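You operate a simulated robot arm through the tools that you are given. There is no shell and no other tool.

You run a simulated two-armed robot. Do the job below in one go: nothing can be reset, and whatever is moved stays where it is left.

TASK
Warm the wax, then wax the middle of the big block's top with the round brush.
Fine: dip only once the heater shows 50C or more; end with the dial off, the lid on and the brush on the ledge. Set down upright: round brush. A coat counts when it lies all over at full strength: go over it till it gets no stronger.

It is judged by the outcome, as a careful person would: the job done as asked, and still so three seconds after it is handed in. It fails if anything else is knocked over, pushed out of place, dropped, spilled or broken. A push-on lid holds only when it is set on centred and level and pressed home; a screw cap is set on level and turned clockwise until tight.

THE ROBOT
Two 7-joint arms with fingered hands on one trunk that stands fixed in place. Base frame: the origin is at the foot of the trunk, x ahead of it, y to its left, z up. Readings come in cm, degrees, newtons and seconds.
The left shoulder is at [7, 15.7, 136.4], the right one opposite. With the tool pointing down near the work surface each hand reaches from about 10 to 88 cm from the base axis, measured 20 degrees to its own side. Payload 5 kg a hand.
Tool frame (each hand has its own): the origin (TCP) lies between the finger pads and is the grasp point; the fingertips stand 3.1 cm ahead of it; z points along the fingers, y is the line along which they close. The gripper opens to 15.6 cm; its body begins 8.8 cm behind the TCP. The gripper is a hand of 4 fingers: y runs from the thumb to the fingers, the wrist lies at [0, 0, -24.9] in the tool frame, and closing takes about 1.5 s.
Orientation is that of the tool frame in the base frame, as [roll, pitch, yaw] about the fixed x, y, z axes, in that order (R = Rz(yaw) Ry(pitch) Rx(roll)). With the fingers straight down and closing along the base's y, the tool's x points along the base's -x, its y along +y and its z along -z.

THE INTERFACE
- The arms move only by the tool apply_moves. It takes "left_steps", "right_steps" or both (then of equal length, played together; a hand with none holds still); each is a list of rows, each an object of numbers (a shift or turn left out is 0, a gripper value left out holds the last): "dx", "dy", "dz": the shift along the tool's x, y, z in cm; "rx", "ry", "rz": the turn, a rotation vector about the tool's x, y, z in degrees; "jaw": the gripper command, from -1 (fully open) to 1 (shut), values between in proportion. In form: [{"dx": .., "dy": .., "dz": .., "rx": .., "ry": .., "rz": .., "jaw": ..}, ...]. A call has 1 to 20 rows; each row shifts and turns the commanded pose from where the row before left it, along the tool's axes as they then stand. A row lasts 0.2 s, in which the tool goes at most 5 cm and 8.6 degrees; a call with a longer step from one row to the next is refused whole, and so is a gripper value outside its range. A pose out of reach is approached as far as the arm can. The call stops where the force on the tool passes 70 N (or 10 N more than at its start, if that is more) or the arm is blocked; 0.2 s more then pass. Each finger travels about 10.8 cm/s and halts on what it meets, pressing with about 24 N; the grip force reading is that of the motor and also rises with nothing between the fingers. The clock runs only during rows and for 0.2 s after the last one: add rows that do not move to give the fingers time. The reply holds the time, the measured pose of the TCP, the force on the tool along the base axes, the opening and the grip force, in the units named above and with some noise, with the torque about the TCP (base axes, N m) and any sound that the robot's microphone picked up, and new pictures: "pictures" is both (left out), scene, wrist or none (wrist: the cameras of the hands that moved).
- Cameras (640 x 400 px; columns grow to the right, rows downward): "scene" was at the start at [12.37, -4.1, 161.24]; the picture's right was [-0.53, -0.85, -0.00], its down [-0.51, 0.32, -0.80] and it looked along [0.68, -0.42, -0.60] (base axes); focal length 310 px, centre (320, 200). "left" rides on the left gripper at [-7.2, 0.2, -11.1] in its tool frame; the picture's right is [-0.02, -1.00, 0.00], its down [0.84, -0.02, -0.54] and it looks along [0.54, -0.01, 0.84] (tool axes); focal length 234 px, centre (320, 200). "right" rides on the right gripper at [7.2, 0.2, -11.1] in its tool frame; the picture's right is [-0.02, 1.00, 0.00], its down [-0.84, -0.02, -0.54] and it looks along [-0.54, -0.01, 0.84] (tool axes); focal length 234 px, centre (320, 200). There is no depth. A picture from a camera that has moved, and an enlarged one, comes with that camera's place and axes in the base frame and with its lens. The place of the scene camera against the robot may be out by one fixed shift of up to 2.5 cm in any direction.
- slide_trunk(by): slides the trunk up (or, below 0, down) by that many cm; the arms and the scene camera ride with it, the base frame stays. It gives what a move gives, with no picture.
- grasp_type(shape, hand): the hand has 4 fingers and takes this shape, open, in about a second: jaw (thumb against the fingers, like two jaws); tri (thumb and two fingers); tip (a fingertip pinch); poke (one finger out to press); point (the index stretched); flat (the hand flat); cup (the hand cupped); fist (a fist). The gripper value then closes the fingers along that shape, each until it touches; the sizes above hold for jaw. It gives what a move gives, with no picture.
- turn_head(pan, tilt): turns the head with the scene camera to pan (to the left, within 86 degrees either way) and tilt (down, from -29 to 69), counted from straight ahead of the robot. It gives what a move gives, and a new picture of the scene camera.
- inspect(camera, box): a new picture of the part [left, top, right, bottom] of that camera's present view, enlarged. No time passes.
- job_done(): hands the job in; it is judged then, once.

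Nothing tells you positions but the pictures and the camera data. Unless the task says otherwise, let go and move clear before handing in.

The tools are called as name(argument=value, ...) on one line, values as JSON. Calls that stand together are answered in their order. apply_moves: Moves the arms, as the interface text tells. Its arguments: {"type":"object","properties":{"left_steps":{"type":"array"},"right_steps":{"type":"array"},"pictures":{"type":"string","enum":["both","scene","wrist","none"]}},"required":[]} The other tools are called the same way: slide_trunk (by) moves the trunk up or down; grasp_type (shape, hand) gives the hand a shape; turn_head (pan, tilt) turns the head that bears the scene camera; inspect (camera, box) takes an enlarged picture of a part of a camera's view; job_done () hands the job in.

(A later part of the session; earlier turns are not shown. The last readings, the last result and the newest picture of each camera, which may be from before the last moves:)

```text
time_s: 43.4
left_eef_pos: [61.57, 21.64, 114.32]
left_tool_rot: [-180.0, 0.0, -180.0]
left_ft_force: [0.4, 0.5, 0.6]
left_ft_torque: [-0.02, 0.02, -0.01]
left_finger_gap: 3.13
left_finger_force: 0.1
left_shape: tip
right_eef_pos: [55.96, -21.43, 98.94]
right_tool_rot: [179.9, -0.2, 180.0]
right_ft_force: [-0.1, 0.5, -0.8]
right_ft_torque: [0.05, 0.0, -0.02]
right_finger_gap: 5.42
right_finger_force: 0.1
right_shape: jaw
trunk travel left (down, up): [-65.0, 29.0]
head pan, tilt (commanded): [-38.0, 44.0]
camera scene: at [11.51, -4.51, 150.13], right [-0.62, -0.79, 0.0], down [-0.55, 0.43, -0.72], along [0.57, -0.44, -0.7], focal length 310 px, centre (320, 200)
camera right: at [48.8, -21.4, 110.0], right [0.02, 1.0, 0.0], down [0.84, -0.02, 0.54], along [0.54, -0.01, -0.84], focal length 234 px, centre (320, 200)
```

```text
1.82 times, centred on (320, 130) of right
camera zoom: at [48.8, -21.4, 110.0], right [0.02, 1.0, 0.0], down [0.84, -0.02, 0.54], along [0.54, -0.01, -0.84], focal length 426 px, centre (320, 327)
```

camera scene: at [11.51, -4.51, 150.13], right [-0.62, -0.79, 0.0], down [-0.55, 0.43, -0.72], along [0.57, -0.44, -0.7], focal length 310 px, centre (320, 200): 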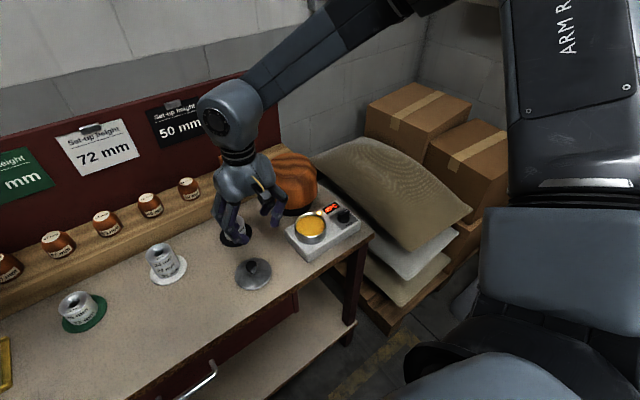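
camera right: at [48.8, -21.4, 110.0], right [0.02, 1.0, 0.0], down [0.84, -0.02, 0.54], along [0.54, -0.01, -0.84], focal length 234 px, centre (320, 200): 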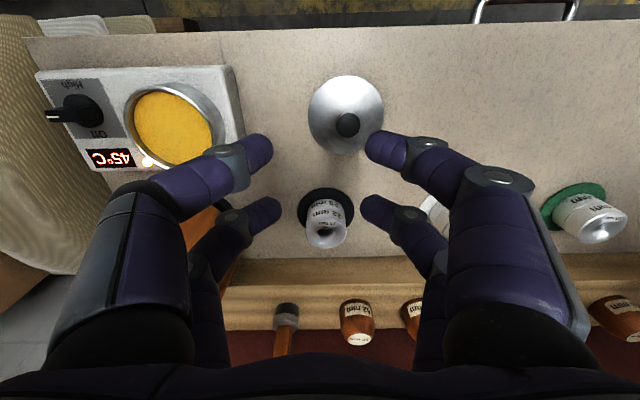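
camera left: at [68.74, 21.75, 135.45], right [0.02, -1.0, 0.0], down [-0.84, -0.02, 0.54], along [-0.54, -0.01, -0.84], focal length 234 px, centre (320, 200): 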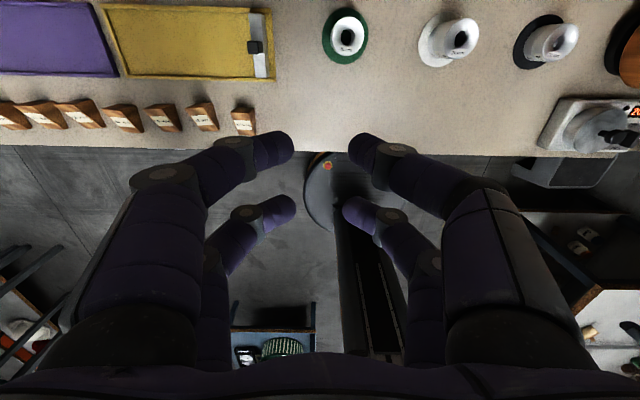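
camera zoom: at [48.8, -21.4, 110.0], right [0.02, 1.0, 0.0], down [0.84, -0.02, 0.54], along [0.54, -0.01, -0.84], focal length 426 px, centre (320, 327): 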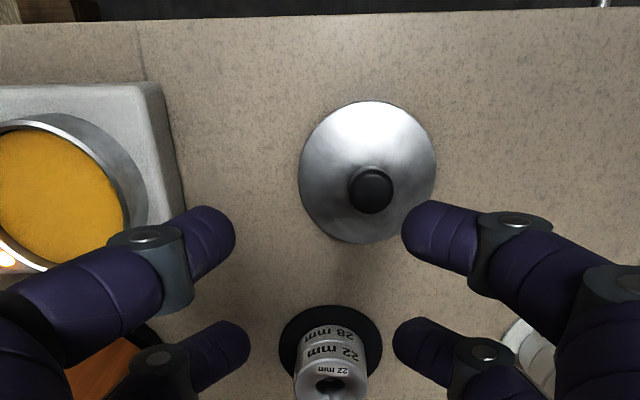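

The lid is safely on the bench near (55.7, -18.5). The temperature seems to have stalled at 45°C on Low, so I'll go back to the dial and turn it further toward High, using the same leaning grip that worked before.

apply_moves(right_steps=[{"dx": 0.53, "dy": -4.3, "dz": -0.68, "jaw": 0.6}, {"dx": 0.53, "dy": -4.3, "dz": -0.68}, {"dx": 0.53, "dy": -4.3, "dz": -0.68}, {"dx": 0.53, "dy": -4.3, "dz": -0.68}, {"dx": 0.53, "dy": -4.3, "dz": -0.68}, {"dx": 0.53, "dy": -4.2, "dz": -0.68}, {"rx": -7.5}, {"rx": -7.5}, {"ry": -2.07, "rz": 7.73}, {"ry": -2.07, "rz": 7.73}, {"ry": -2.07, "rz": 7.73}, {"ry": -2.07, "rz": 7.73}, {"ry": -2.07, "rz": 7.73}, {"ry": -2.07, "rz": 7.73}, {"ry": -2.07, "rz": 7.73}, {"ry": -2.07, "rz": 7.73}, {"ry": -2.07, "rz": 7.73}, {"ry": -2.07, "rz": 7.73}, {"ry": -2.07, "rz": 7.73}, {}], pictures="both")

inspect(camera="right", box=[220, 20, 460, 220])

inspect(camera="scene", box=[260, 150, 420, 270])

```text
time_s: 47.6
left_eef_pos: [61.49, 21.55, 114.44]
left_tool_rot: [180.0, 0.0, 180.0]
left_ft_force: [0.8, 0.2, 0.4]
left_ft_torque: [0.0, 0.01, -0.05]
left_finger_gap: 3.16
left_finger_force: 0.0
left_shape: tip
right_eef_pos: [52.81, -47.21, 102.92]
right_tool_rot: [164.9, 0.1, 91.9]
right_ft_force: [0.1, -1.0, 0.9]
right_ft_torque: [0.02, -0.04, -0.01]
right_finger_gap: 3.13
right_finger_force: 0.0
right_shape: jaw
trunk travel left (down, up): [-65.0, 29.0]
head pan, tilt (commanded): [-38.0, 44.0]
camera scene: at [11.44, -4.5, 150.14], right [-0.62, -0.79, 0.0], down [-0.55, 0.43, -0.72], along [0.57, -0.44, -0.69], focal length 310 px, centre (320, 200)
camera right: at [49.91, -40.13, 113.66], right [0.97, 0.01, 0.26], down [-0.13, -0.84, 0.52], along [0.22, -0.54, -0.81], focal length 234 px, centre (320, 200)
```

scene: 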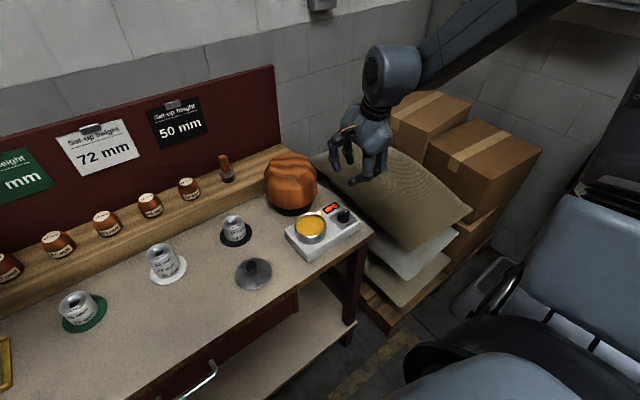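
right: 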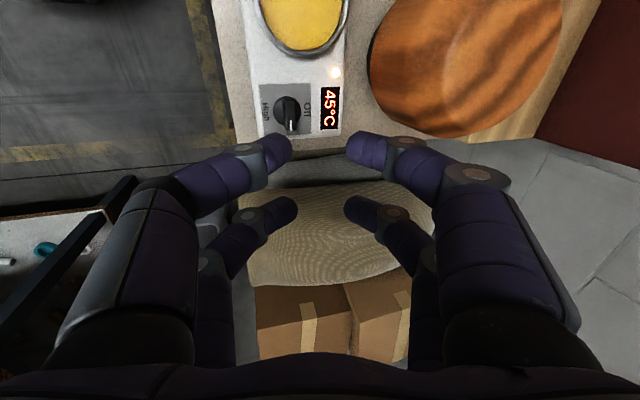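

```text
2.00 times, centred on (340, 120) of right
camera zoom: at [49.91, -40.13, 113.66], right [0.97, 0.01, 0.26], down [-0.13, -0.84, 0.52], along [0.22, -0.54, -0.81], focal length 468 px, centre (280, 360)
```

zoom: 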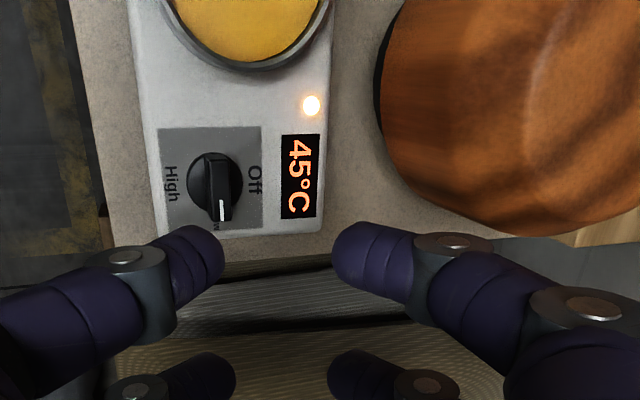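

```text
3.33 times, centred on (340, 210) of scene
camera zoom: at [11.44, -4.5, 150.14], right [-0.62, -0.79, 0.0], down [-0.55, 0.43, -0.72], along [0.57, -0.44, -0.69], focal length 1033 px, centre (253, 167)
```

zoom: 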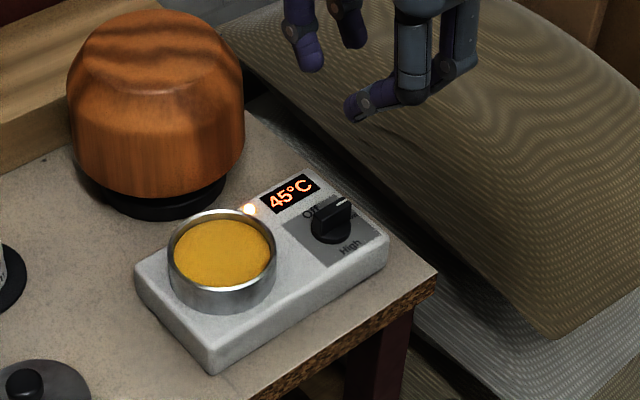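

I'll descend to the same place around the bar and close.

apply_moves(right_steps=[{"dy": -0.78, "dz": 2.9}, {"dy": -0.78, "dz": 2.9}, {"dy": -0.78, "dz": 2.9}, {"dy": -0.67, "dz": 2.5}, {"dy": -0.37, "dz": 1.4}, {"dy": -0.37, "dz": 1.4}, {"jaw": 1.0}, {}, {}, {}, {}], pictures="wrist")

inspect(camera="right", box=[240, 90, 420, 230])

```text
time_s: 50.0
left_eef_pos: [61.44, 21.55, 114.34]
left_tool_rot: [180.0, 0.0, -179.9]
left_ft_force: [-0.8, 0.0, -1.0]
left_ft_torque: [-0.01, 0.0, 0.0]
left_finger_gap: 3.15
left_finger_force: 0.1
left_shape: tip
right_eef_pos: [52.79, -47.21, 88.42]
right_tool_rot: [165.0, 0.0, 92.0]
right_ft_force: [0.2, -0.6, -2.2]
right_ft_torque: [-0.04, 0.03, -0.04]
right_finger_gap: 0.01
right_finger_force: 23.7
right_shape: jaw
trunk travel left (down, up): [-65.0, 29.0]
head pan, tilt (commanded): [-38.0, 44.0]
camera right: at [49.88, -40.11, 99.17], right [0.97, 0.01, 0.26], down [-0.13, -0.84, 0.52], along [0.22, -0.54, -0.81], focal length 234 px, centre (320, 200)
```

right: 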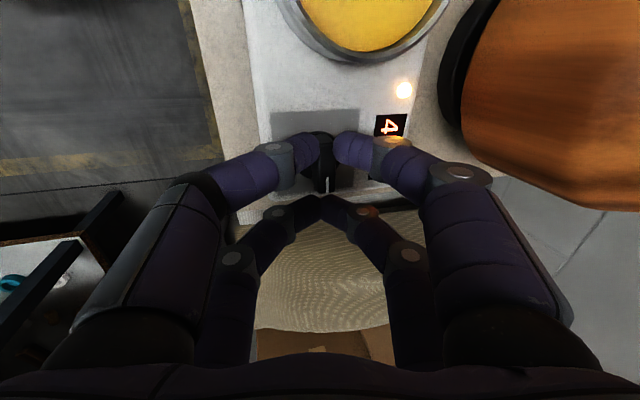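

```text
2.86 times, centred on (330, 160) of right
camera zoom: at [49.88, -40.11, 99.17], right [0.97, 0.01, 0.26], down [-0.13, -0.84, 0.52], along [0.22, -0.54, -0.81], focal length 669 px, centre (291, 314)
```

zoom: 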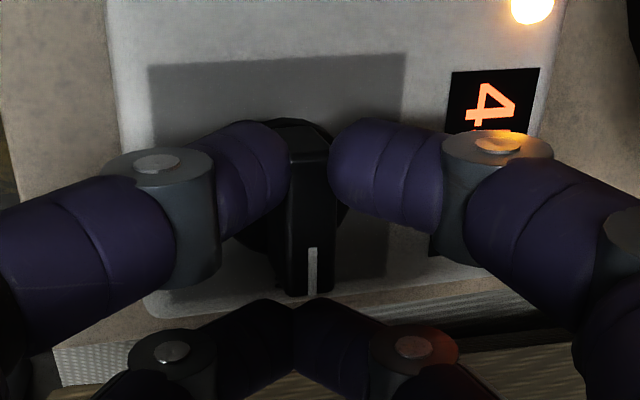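

Gripped again. Turning another ~48° clockwise toward High.

apply_moves(right_steps=[{"dx": 0.116, "dy": -0.107, "dz": -0.029, "ry": -2.07, "rz": 7.73}, {"dx": 0.116, "dy": -0.107, "dz": -0.029, "ry": -2.07, "rz": 7.73}, {"dx": 0.116, "dy": -0.107, "dz": -0.029, "ry": -2.07, "rz": 7.73}, {"dx": 0.116, "dy": -0.107, "dz": -0.029, "ry": -2.07, "rz": 7.73}, {"dx": 0.116, "dy": -0.107, "dz": -0.029, "ry": -2.07, "rz": 7.73}, {"dx": 0.116, "dy": -0.107, "dz": -0.029, "ry": -2.07, "rz": 7.73}], pictures="both")

inspect(camera="right", box=[220, 50, 440, 230])

inspect(camera="scene", box=[260, 150, 420, 270])

```text
time_s: 51.0
left_eef_pos: [61.46, 21.84, 114.31]
left_tool_rot: [-179.6, 0.0, 179.7]
left_ft_force: [0.8, -0.9, 0.6]
left_ft_torque: [0.1, 0.04, -0.03]
left_finger_gap: 3.16
left_finger_force: 0.1
left_shape: tip
right_eef_pos: [52.0, -47.66, 87.63]
right_tool_rot: [165.0, -2.3, 65.2]
right_ft_force: [-2.1, 48.4, 40.3]
right_ft_torque: [1.8, -0.51, 0.84]
right_finger_gap: 0.09
right_finger_force: 24.0
right_shape: jaw
right hand out of reach, approached as far as the arm can: row 3, 4
trunk travel left (down, up): [-65.0, 29.0]
head pan, tilt (commanded): [-38.0, 44.0]
stopped in row 4 (right hand): the force on the tool passed its limit at 78 N (the readings are from after the stop); the commanded pose is now the measured one
camera scene: at [11.22, -3.7, 150.24], right [-0.61, -0.79, 0.0], down [-0.55, 0.42, -0.72], along [0.57, -0.45, -0.69], focal length 310 px, centre (320, 200)
camera right: at [52.47, -40.37, 98.67], right [0.86, -0.43, 0.26], down [-0.5, -0.71, 0.49], along [-0.03, -0.55, -0.83], focal length 234 px, centre (320, 200)
```

scene: 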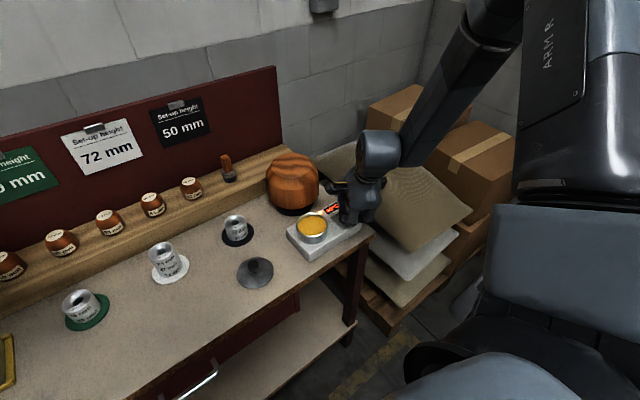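
right: 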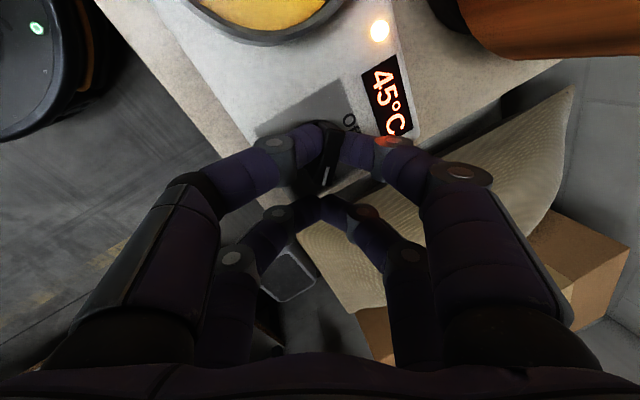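

```text
2.22 times, centred on (330, 140) of right
camera zoom: at [52.47, -40.37, 98.67], right [0.86, -0.43, 0.26], down [-0.5, -0.71, 0.49], along [-0.03, -0.55, -0.83], focal length 520 px, centre (298, 333)
```

zoom: 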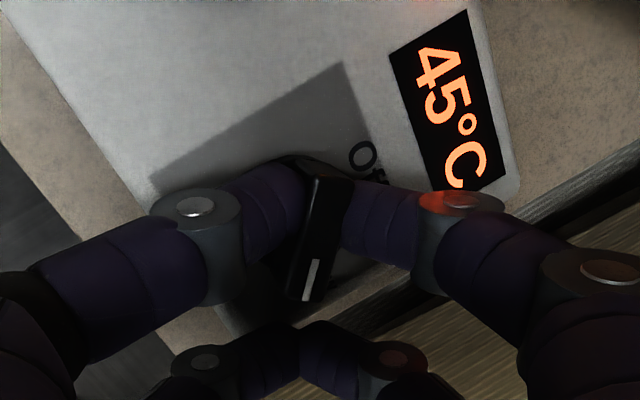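

```text
3.33 times, centred on (340, 210) of scene
camera zoom: at [11.22, -3.7, 150.24], right [-0.61, -0.79, 0.0], down [-0.55, 0.42, -0.72], along [0.57, -0.45, -0.69], focal length 1033 px, centre (253, 167)
```

zoom: 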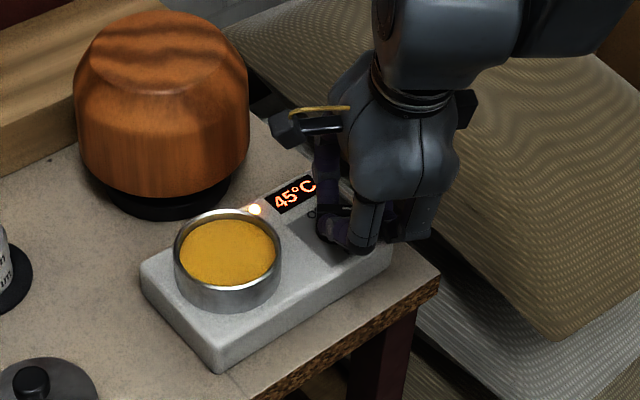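

The wrist hit its turning limit and pressed on the dial. I'll open and rise to relieve it, then use a different hand orientation to turn further.

apply_moves(right_steps=[{"jaw": 0.6}, {}, {}, {"dy": 0.26, "dz": -0.97}, {"dy": 0.52, "dz": -1.93}, {"dy": 0.9, "dz": -3.4}, {"dy": 0.9, "dz": -3.4}, {"dy": 0.9, "dz": -3.4}, {}], pictures="both")

inspect(camera="right", box=[220, 0, 460, 200])

inspect(camera="scene", box=[260, 150, 420, 270])

```text
time_s: 53.0
left_eef_pos: [61.63, 21.46, 114.28]
left_tool_rot: [-180.0, -0.1, 179.8]
left_ft_force: [-0.2, -0.4, -0.5]
left_ft_torque: [-0.01, 0.04, -0.01]
left_finger_gap: 3.16
left_finger_force: 0.1
left_shape: tip
right_eef_pos: [51.41, -53.76, 97.74]
right_tool_rot: [165.0, -2.5, 65.4]
right_ft_force: [-0.6, 0.3, -0.7]
right_ft_torque: [0.02, 0.03, 0.02]
right_finger_gap: 3.09
right_finger_force: 0.1
right_shape: jaw
right hand out of reach, approached as far as the arm can: row 5, 6, 7, 8
trunk travel left (down, up): [-65.0, 29.0]
head pan, tilt (commanded): [-38.0, 44.0]
camera scene: at [11.51, -4.41, 150.13], right [-0.62, -0.79, 0.0], down [-0.55, 0.43, -0.72], along [0.57, -0.44, -0.69], focal length 310 px, centre (320, 200)
camera right: at [51.68, -46.66, 108.83], right [0.86, -0.44, 0.26], down [-0.51, -0.71, 0.48], along [-0.03, -0.55, -0.84], focal length 234 px, centre (320, 200)
```

scene: 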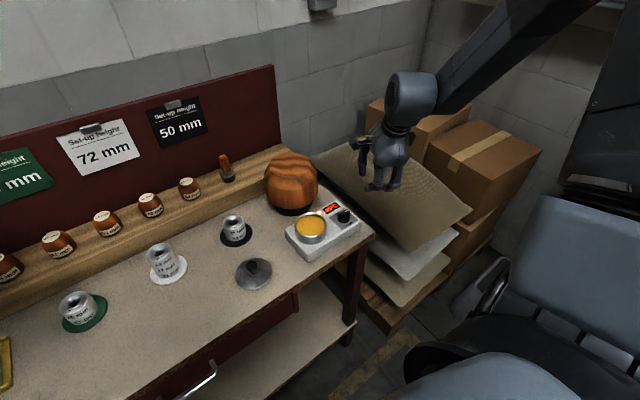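
right: 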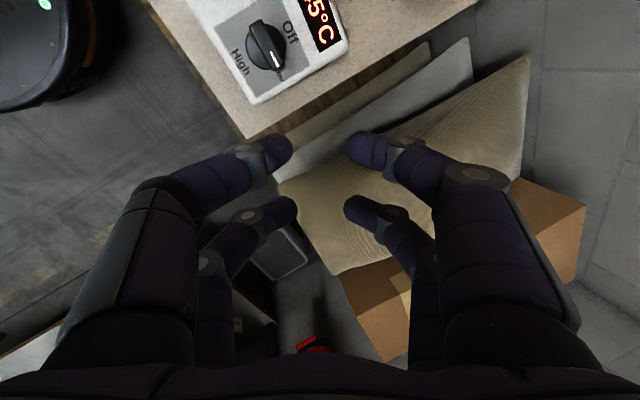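

```text
2.00 times, centred on (340, 100) of right
camera zoom: at [51.68, -46.66, 108.83], right [0.86, -0.44, 0.26], down [-0.51, -0.71, 0.48], along [-0.03, -0.55, -0.84], focal length 468 px, centre (280, 400)
```

zoom: 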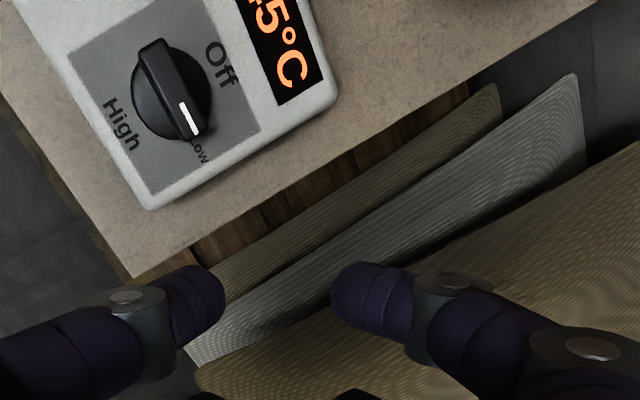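

```text
3.33 times, centred on (340, 210) of scene
camera zoom: at [11.51, -4.41, 150.13], right [-0.62, -0.79, 0.0], down [-0.55, 0.43, -0.72], along [0.57, -0.44, -0.69], focal length 1033 px, centre (253, 167)
```

zoom: 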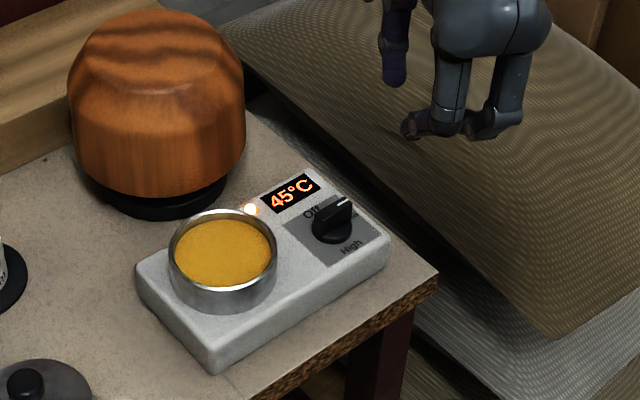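

The dial is unharmed, still at about Low. I'll swing the wrist back the other way so I can grip the bar with the opposite orientation and have turning room left.

apply_moves(right_steps=[{"dx": 0.026, "dy": 0.155, "dz": -0.579, "rx": 0.349, "ry": 2.07, "rz": -7.72}, {"dx": 0.026, "dy": 0.155, "dz": -0.579, "rx": 0.349, "ry": 2.07, "rz": -7.72}, {"dx": 0.026, "dy": 0.155, "dz": -0.579, "rx": 0.349, "ry": 2.07, "rz": -7.72}, {"dx": 0.026, "dy": 0.155, "dz": -0.579, "rx": 0.349, "ry": 2.07, "rz": -7.72}, {"dx": 0.026, "dy": 0.155, "dz": -0.579, "rx": 0.349, "ry": 2.07, "rz": -7.72}, {"dx": 0.026, "dy": 0.155, "dz": -0.579, "rx": 0.349, "ry": 2.07, "rz": -7.72}, {"dx": 0.026, "dy": 0.155, "dz": -0.579, "rx": 0.349, "ry": 2.07, "rz": -7.72}, {"dx": 0.026, "dy": 0.155, "dz": -0.579, "rx": 0.349, "ry": 2.07, "rz": -7.72}, {"dx": 0.026, "dy": 0.155, "dz": -0.579, "rx": 0.349, "ry": 2.07, "rz": -7.72}, {"dx": 0.026, "dy": 0.155, "dz": -0.579, "rx": 0.349, "ry": 2.07, "rz": -7.72}, {"rx": 0.349, "ry": 2.07, "rz": -7.72}, {"rx": 0.349, "ry": 2.07, "rz": -7.72}, {"rx": 0.349, "ry": 2.07, "rz": -7.72}, {"rx": 0.349, "ry": 2.07, "rz": -7.72}, {"rx": 0.11, "ry": 0.67, "rz": -2.5}, {"rx": 7.5}, {"rx": 7.5}, {"ry": -2.5}, {}], pictures="none")

```text
time_s: 57.0
left_eef_pos: [61.59, 21.48, 114.39]
left_tool_rot: [180.0, 0.0, 179.8]
left_ft_force: [-0.3, 0.6, 0.0]
left_ft_torque: [-0.03, 0.0, -0.05]
left_finger_gap: 3.16
left_finger_force: 0.1
left_shape: tip
right_eef_pos: [51.22, -53.81, 103.79]
right_tool_rot: [-179.4, -0.2, 179.6]
right_ft_force: [0.4, -0.6, 0.1]
right_ft_torque: [-0.01, 0.02, -0.02]
right_finger_gap: 3.13
right_finger_force: 0.1
right_shape: jaw
trunk travel left (down, up): [-65.0, 29.0]
head pan, tilt (commanded): [-38.0, 44.0]
```

Now turning the hand 90° counter-clockwise above the dial.

apply_moves(right_steps=[{"dx": -1.15, "dy": 4.2}, {"dx": -1.15, "dy": 4.15, "rx": 0.6}, {"rz": -8.5}, {"rz": -8.5}, {"rz": -8.5}, {"rz": -8.5}, {"rz": -8.5}, {"rz": -8.5}, {"rz": -8.5}, {"rz": -8.5}, {"rz": -8.5}, {"rz": -8.5}, {"rz": -4.5}, {}], pictures="both")

inspect(camera="right", box=[200, 20, 440, 220])

inspect(camera="scene", box=[260, 120, 420, 270])

```text
time_s: 60.0
left_eef_pos: [61.54, 21.41, 114.32]
left_tool_rot: [180.0, 0.0, -180.0]
left_ft_force: [0.2, 0.1, -0.3]
left_ft_torque: [-0.01, -0.01, -0.03]
left_finger_gap: 3.14
left_finger_force: 0.0
left_shape: tip
right_eef_pos: [53.54, -45.57, 103.75]
right_tool_rot: [179.8, -1.2, -91.0]
right_ft_force: [-0.5, 0.8, 0.8]
right_ft_torque: [-0.01, -0.01, 0.04]
right_finger_gap: 3.12
right_finger_force: 0.1
right_shape: jaw
trunk travel left (down, up): [-65.0, 29.0]
head pan, tilt (commanded): [-38.0, 44.0]
camera scene: at [11.43, -4.49, 150.14], right [-0.62, -0.79, 0.0], down [-0.55, 0.43, -0.72], along [0.57, -0.44, -0.69], focal length 310 px, centre (320, 200)
camera right: at [53.4, -52.47, 114.93], right [-1.0, 0.04, 0.0], down [0.04, 0.85, 0.53], along [0.02, 0.53, -0.85], focal length 234 px, centre (320, 200)
```

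scene: 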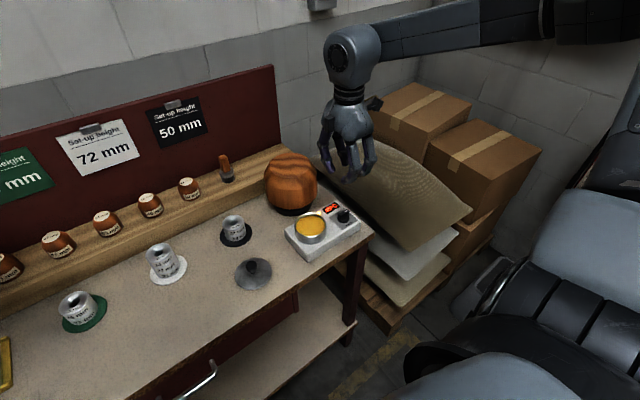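
right: 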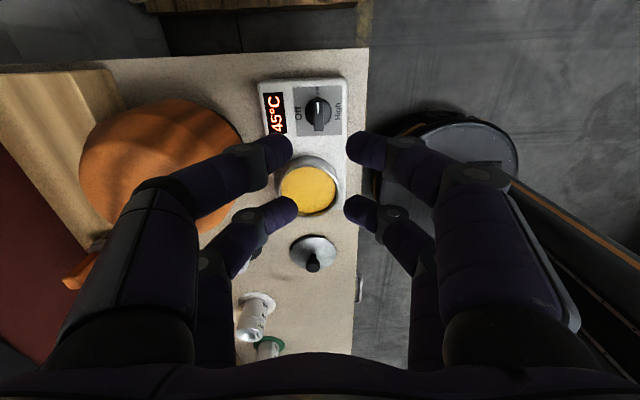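

```text
2.00 times, centred on (320, 120) of right
camera zoom: at [53.4, -52.47, 114.93], right [-1.0, 0.04, 0.0], down [0.04, 0.85, 0.53], along [0.02, 0.53, -0.85], focal length 468 px, centre (320, 360)
```

zoom: 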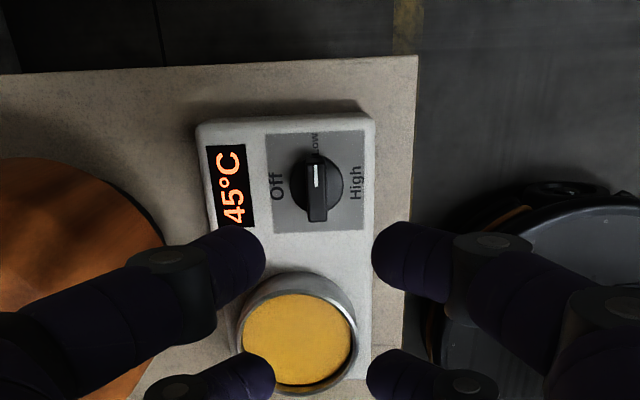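

```text
2.67 times, centred on (340, 195) of scene
camera zoom: at [11.43, -4.49, 150.14], right [-0.62, -0.79, 0.0], down [-0.55, 0.43, -0.72], along [0.57, -0.44, -0.69], focal length 826 px, centre (267, 213)
```

zoom: 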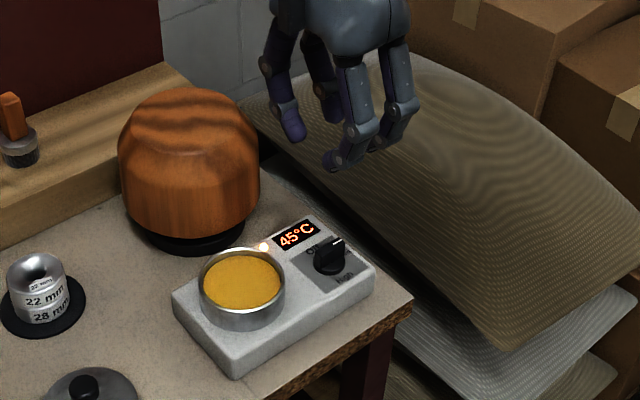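

The arm accepts this orientation, and the dial bar is right below. Descending part-way first.

apply_moves(right_steps=[{"dz": 4.0}, {"dz": 4.0}, {"dz": 3.5}, {}], pictures="both")

inspect(camera="right", box=[200, 40, 440, 240])

inspect(camera="scene", box=[260, 150, 420, 270])

```text
time_s: 61.0
left_eef_pos: [61.52, 21.42, 114.38]
left_tool_rot: [180.0, 0.0, 179.9]
left_ft_force: [-0.9, 0.3, 0.5]
left_ft_torque: [-0.01, -0.01, -0.03]
left_finger_gap: 3.16
left_finger_force: 0.0
left_shape: tip
right_eef_pos: [53.69, -45.75, 92.23]
right_tool_rot: [179.8, -1.1, -91.0]
right_ft_force: [0.3, -0.6, -0.1]
right_ft_torque: [-0.01, -0.03, -0.01]
right_finger_gap: 3.15
right_finger_force: 0.0
right_shape: jaw
trunk travel left (down, up): [-65.0, 29.0]
head pan, tilt (commanded): [-38.0, 44.0]
camera scene: at [11.4, -4.47, 150.14], right [-0.62, -0.79, 0.0], down [-0.55, 0.43, -0.72], along [0.57, -0.44, -0.69], focal length 310 px, centre (320, 200)
camera right: at [53.34, -52.73, 103.47], right [-1.0, 0.04, 0.0], down [0.04, 0.85, 0.53], along [0.02, 0.53, -0.85], focal length 234 px, centre (320, 200)
```

scene: 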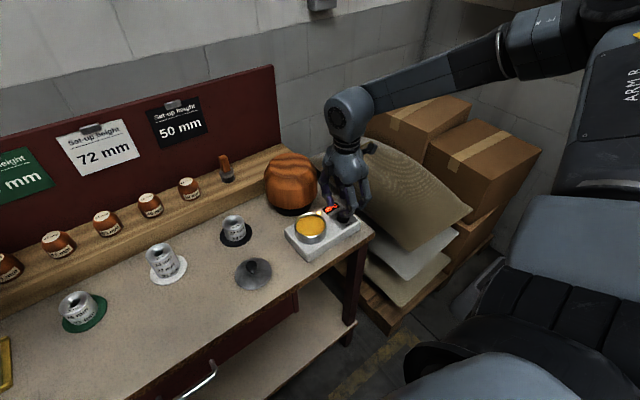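
right: 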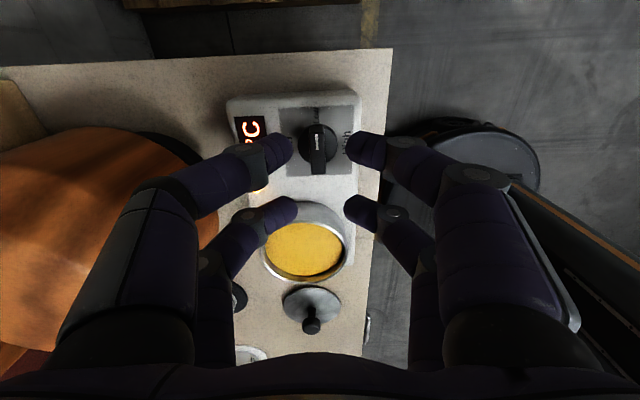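

```text
2.00 times, centred on (320, 140) of right
camera zoom: at [53.34, -52.73, 103.47], right [-1.0, 0.04, 0.0], down [0.04, 0.85, 0.53], along [0.02, 0.53, -0.85], focal length 468 px, centre (320, 320)
```

zoom: 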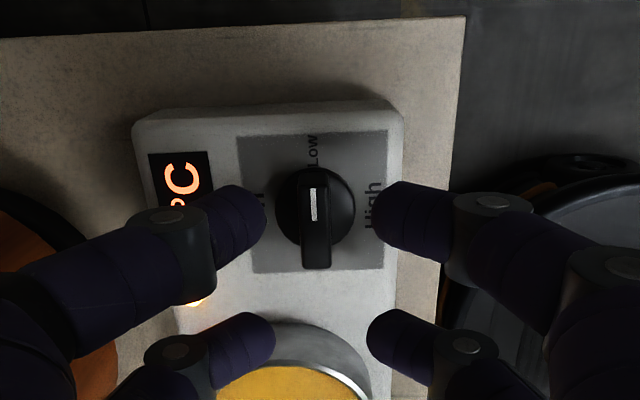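

```text
3.33 times, centred on (340, 210) of scene
camera zoom: at [11.4, -4.47, 150.14], right [-0.62, -0.79, 0.0], down [-0.55, 0.43, -0.72], along [0.57, -0.44, -0.69], focal length 1033 px, centre (253, 167)
```

zoom: 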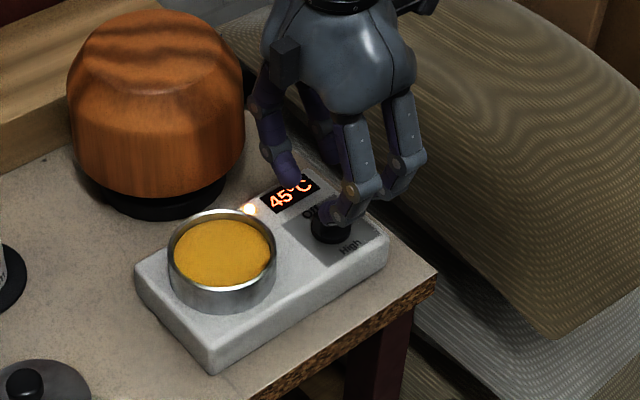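

Well aligned. Lowering the last part and closing on the bar.

apply_moves(right_steps=[{"dx": -0.05, "dz": 1.5}, {"dz": 1.2}, {"dz": 1.0}, {"jaw": 1.0}, {}, {}, {}, {}], pictures="wrist")

inspect(camera="right", box=[240, 90, 420, 230])

inspect(camera="scene", box=[260, 150, 420, 270])

```text
time_s: 62.8
left_eef_pos: [61.66, 21.41, 114.34]
left_tool_rot: [179.9, 0.0, 179.9]
left_ft_force: [-0.4, 0.3, 0.5]
left_ft_torque: [-0.01, 0.01, 0.01]
left_finger_gap: 3.15
left_finger_force: 0.2
left_shape: tip
right_eef_pos: [53.51, -45.92, 88.6]
right_tool_rot: [179.7, -1.2, -91.0]
right_ft_force: [1.5, -1.6, -2.6]
right_ft_torque: [0.01, -0.03, -0.02]
right_finger_gap: 0.14
right_finger_force: 24.5
right_shape: jaw
trunk travel left (down, up): [-65.0, 29.0]
head pan, tilt (commanded): [-38.0, 44.0]
camera right: at [53.33, -52.86, 99.77], right [-1.0, 0.04, 0.0], down [0.04, 0.85, 0.53], along [0.02, 0.53, -0.85], focal length 234 px, centre (320, 200)
```

right: 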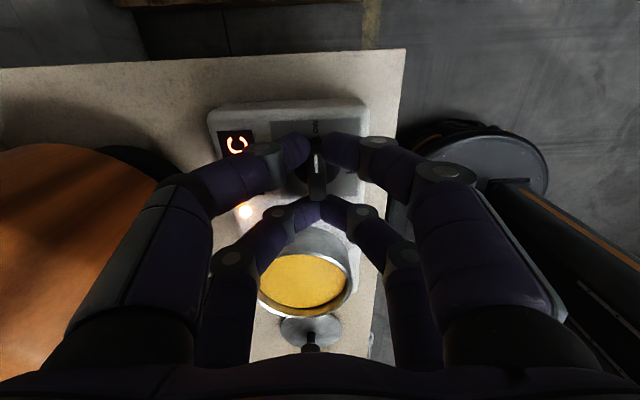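

```text
2.86 times, centred on (330, 160) of right
camera zoom: at [53.33, -52.86, 99.77], right [-1.0, 0.04, 0.0], down [0.04, 0.85, 0.53], along [0.02, 0.53, -0.85], focal length 669 px, centre (291, 314)
```

zoom: 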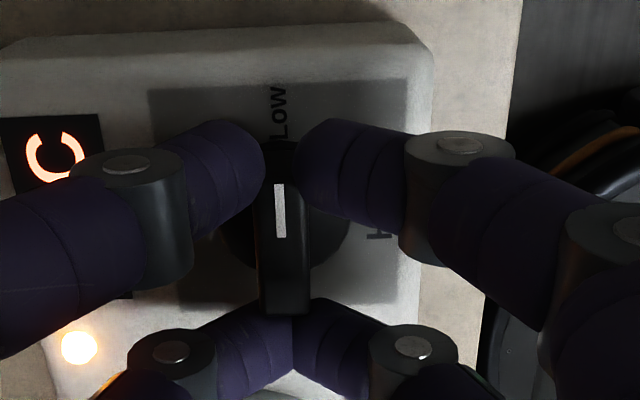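

```text
3.33 times, centred on (340, 210) of scene
camera zoom: at [11.48, -4.54, 150.13], right [-0.62, -0.79, 0.0], down [-0.55, 0.43, -0.72], along [0.57, -0.44, -0.7], focal length 1033 px, centre (253, 167)
```

zoom: 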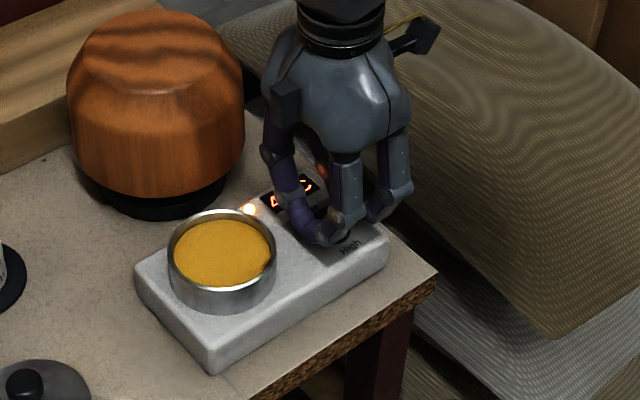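

Gripped; turning clockwise about 50° toward High.

apply_moves(right_steps=[{"dx": 0.008, "dy": -0.1, "rz": 8.5}, {"dx": 0.008, "dy": -0.1, "rz": 8.5}, {"dx": 0.008, "dy": -0.1, "rz": 8.5}, {"dx": 0.008, "dy": -0.1, "rz": 8.5}, {"dx": 0.008, "dy": -0.1, "rz": 8.5}, {"dx": 0.008, "dy": -0.1, "rz": 8.5}], pictures="both")

inspect(camera="right", box=[220, 70, 440, 230])

inspect(camera="scene", box=[260, 150, 420, 270])

```text
time_s: 64.2
left_eef_pos: [61.52, 21.45, 114.21]
left_tool_rot: [179.9, 0.0, 179.9]
left_ft_force: [0.5, -0.3, -0.5]
left_ft_torque: [0.01, 0.0, 0.01]
left_finger_gap: 3.15
left_finger_force: 0.1
left_shape: tip
right_eef_pos: [54.09, -46.12, 88.57]
right_tool_rot: [-179.2, -0.9, -142.2]
right_ft_force: [-3.4, -0.2, 0.7]
right_ft_torque: [-0.02, 0.07, -0.01]
right_finger_gap: 0.14
right_finger_force: 23.9
right_shape: jaw
trunk travel left (down, up): [-65.0, 29.0]
head pan, tilt (commanded): [-38.0, 44.0]
camera scene: at [11.39, -4.47, 150.14], right [-0.62, -0.79, 0.0], down [-0.55, 0.43, -0.72], along [0.57, -0.44, -0.69], focal length 310 px, centre (320, 200)
camera right: at [48.33, -50.13, 99.71], right [-0.59, 0.8, -0.01], down [0.68, 0.51, 0.53], along [0.43, 0.31, -0.85], focal length 234 px, centre (320, 200)
```

scene: 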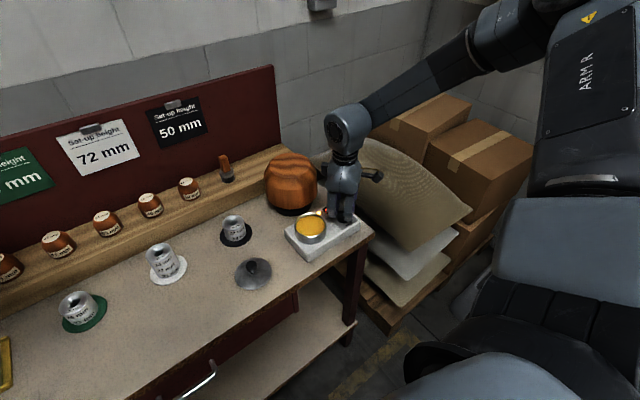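
right: 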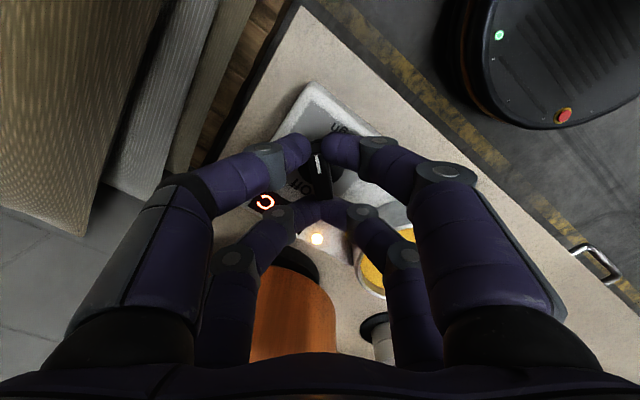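

```text
2.50 times, centred on (330, 150) of right
camera zoom: at [48.33, -50.13, 99.71], right [-0.59, 0.8, -0.01], down [0.68, 0.51, 0.53], along [0.43, 0.31, -0.85], focal length 585 px, centre (295, 325)
```

zoom: 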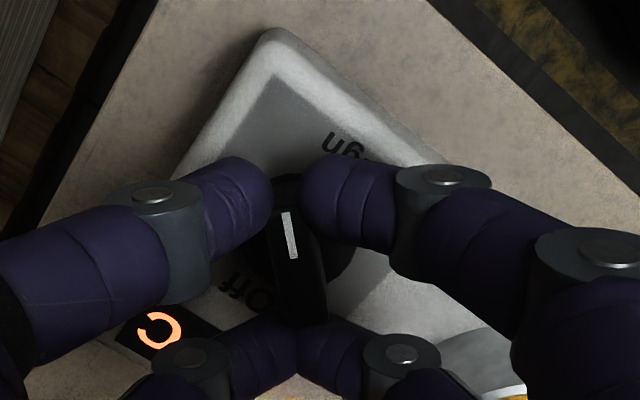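

```text
3.33 times, centred on (340, 210) of scene
camera zoom: at [11.39, -4.47, 150.14], right [-0.62, -0.79, 0.0], down [-0.55, 0.43, -0.72], along [0.57, -0.44, -0.69], focal length 1033 px, centre (253, 167)
```

zoom: 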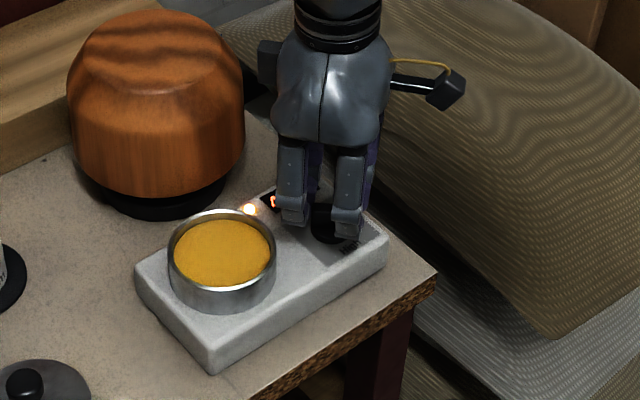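

The dial is past the halfway mark toward High. A little further, then a small release and straight up.

apply_moves(right_steps=[{"dx": 0.008, "dy": -0.1, "rz": 8.5}, {"dx": 0.008, "dy": -0.1, "rz": 8.5}, {"dx": 0.008, "dy": -0.1, "rz": 8.5}, {"jaw": 0.8}, {}, {}, {"dz": -1.0}, {"dz": -2.0}, {"dz": -4.0}, {"dz": -4.0}, {"dz": -4.0}, {}], pictures="both")

inspect(camera="right", box=[200, 20, 440, 220])

inspect(camera="scene", box=[260, 150, 420, 270])

```text
time_s: 66.8
left_eef_pos: [61.57, 21.5, 114.42]
left_tool_rot: [180.0, 0.0, 179.8]
left_ft_force: [-0.8, -0.1, 0.6]
left_ft_torque: [0.01, 0.01, 0.03]
left_finger_gap: 3.14
left_finger_force: 0.0
left_shape: tip
right_eef_pos: [54.34, -46.09, 103.6]
right_tool_rot: [-179.0, -0.5, -167.5]
right_ft_force: [0.5, -0.2, -0.6]
right_ft_torque: [0.03, 0.03, 0.03]
right_finger_gap: 1.55
right_finger_force: 0.1
right_shape: jaw
trunk travel left (down, up): [-65.0, 29.0]
head pan, tilt (commanded): [-38.0, 44.0]
camera scene: at [11.49, -4.53, 150.13], right [-0.62, -0.79, 0.0], down [-0.55, 0.43, -0.72], along [0.57, -0.44, -0.7], focal length 310 px, centre (320, 200)
camera right: at [47.41, -47.24, 114.61], right [-0.19, 0.98, -0.02], down [0.83, 0.17, 0.54], along [0.53, 0.09, -0.84], focal length 234 px, centre (320, 200)
```

scene: 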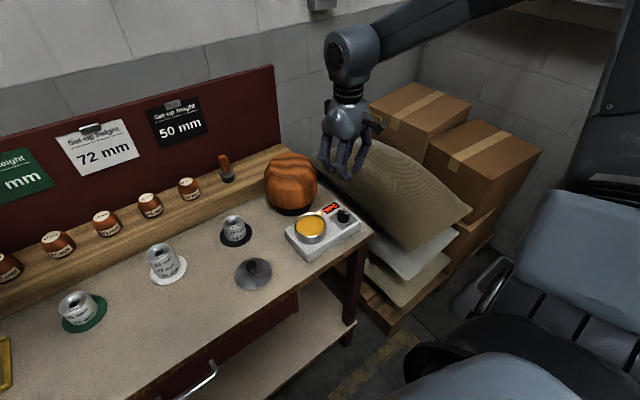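
right: 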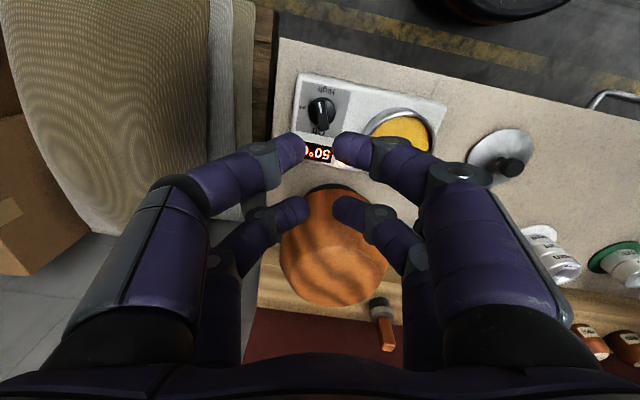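

```text
2.00 times, centred on (320, 120) of right
camera zoom: at [47.41, -47.24, 114.61], right [-0.19, 0.98, -0.02], down [0.83, 0.17, 0.54], along [0.53, 0.09, -0.84], focal length 468 px, centre (320, 360)
```

zoom: 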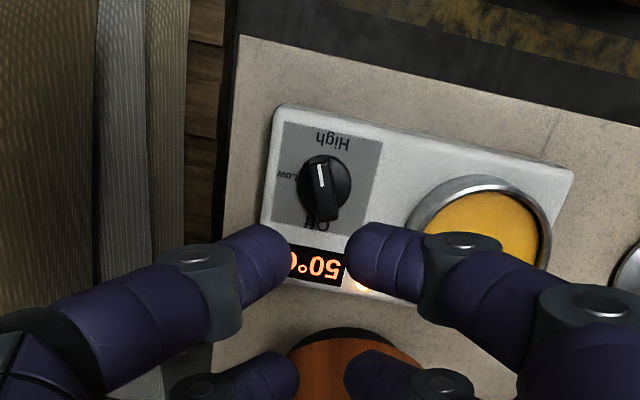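

```text
3.33 times, centred on (340, 210) of scene
camera zoom: at [11.49, -4.53, 150.13], right [-0.62, -0.79, 0.0], down [-0.55, 0.43, -0.72], along [0.57, -0.44, -0.7], focal length 1033 px, centre (253, 167)
```

zoom: 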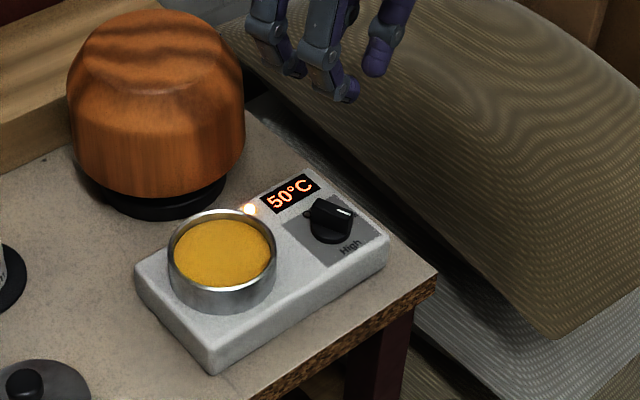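

The heater now shows 50°C and climbing. Next I'll straighten the hand and move to get a close look at the brush on the ledge.

apply_moves(right_steps=[{"dz": -4.0, "rz": 6.2, "rx": -1.0}, {"dz": -4.0, "rz": 6.3, "ry": -0.5}, {"dx": -4.4, "dy": 2.0}, {"dx": -4.4, "dy": 2.0}, {"dx": -3.0, "dy": 3.8}, {"dx": -2.0, "dy": 4.4}, {"dx": -2.0, "dy": 4.2}, {"dx": -1.5, "dy": 2.0}, {"jaw": 0.2}, {}], pictures="both")

inspect(camera="right", box=[220, 100, 420, 260])

inspect(camera="scene", box=[200, 130, 360, 250])

```text
time_s: 69.0
left_eef_pos: [61.55, 21.55, 114.41]
left_tool_rot: [179.9, 0.0, 179.9]
left_ft_force: [0.1, -0.6, 0.1]
left_ft_torque: [-0.01, 0.01, -0.02]
left_finger_gap: 3.12
left_finger_force: 0.1
left_shape: tip
right_eef_pos: [71.62, -27.42, 111.49]
right_tool_rot: [-179.8, 0.1, -180.0]
right_ft_force: [-0.1, -0.3, -0.3]
right_ft_torque: [-0.03, -0.04, -0.02]
right_finger_gap: 6.19
right_finger_force: 0.1
right_shape: jaw
trunk travel left (down, up): [-65.0, 29.0]
head pan, tilt (commanded): [-38.0, 44.0]
camera scene: at [11.44, -4.44, 150.14], right [-0.62, -0.79, 0.0], down [-0.55, 0.43, -0.72], along [0.57, -0.44, -0.69], focal length 310 px, centre (320, 200)
camera right: at [64.42, -27.21, 122.54], right [0.02, 1.0, 0.0], down [0.84, -0.02, 0.55], along [0.55, -0.02, -0.84], focal length 234 px, centre (320, 200)
```

scene: 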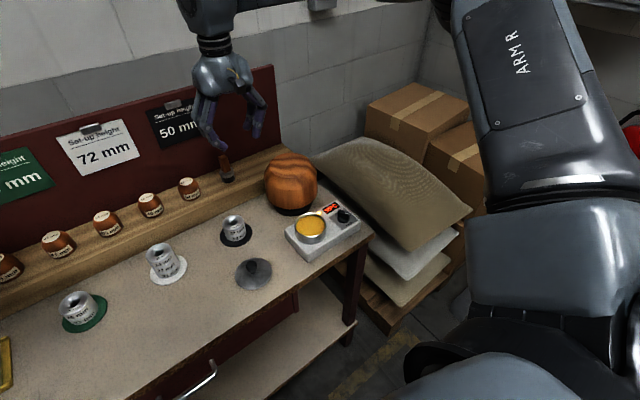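
right: 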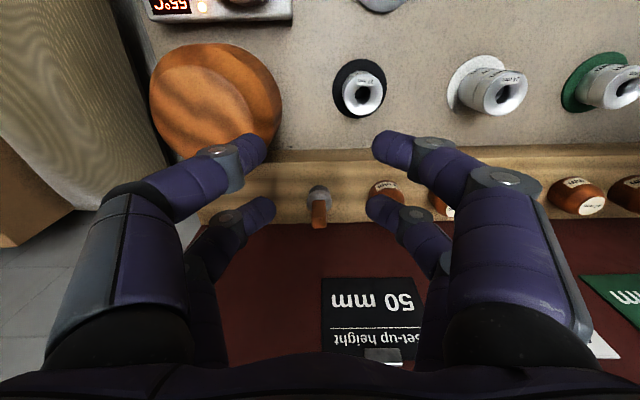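

```text
2.50 times, centred on (320, 180) of right
camera zoom: at [64.42, -27.21, 122.54], right [0.02, 1.0, 0.0], down [0.84, -0.02, 0.55], along [0.55, -0.02, -0.84], focal length 585 px, centre (320, 250)
```

zoom: 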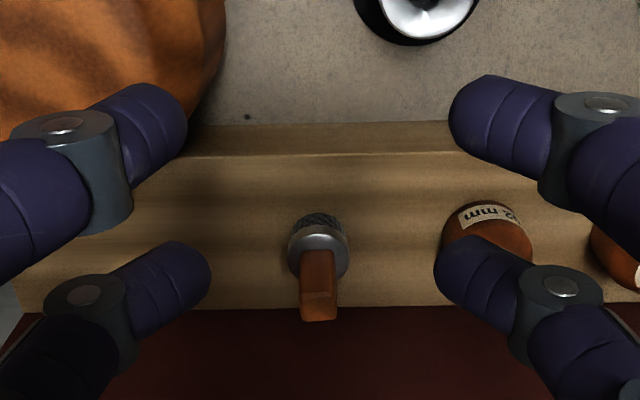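

```text
3.33 times, centred on (280, 190) of scene
camera zoom: at [11.44, -4.44, 150.14], right [-0.62, -0.79, 0.0], down [-0.55, 0.43, -0.72], along [0.57, -0.44, -0.69], focal length 1033 px, centre (453, 233)
```

zoom: 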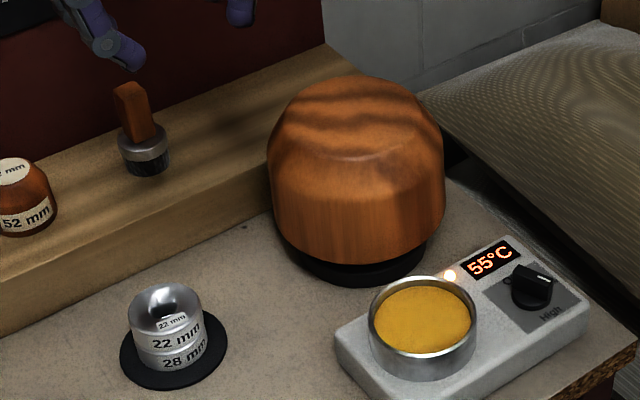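

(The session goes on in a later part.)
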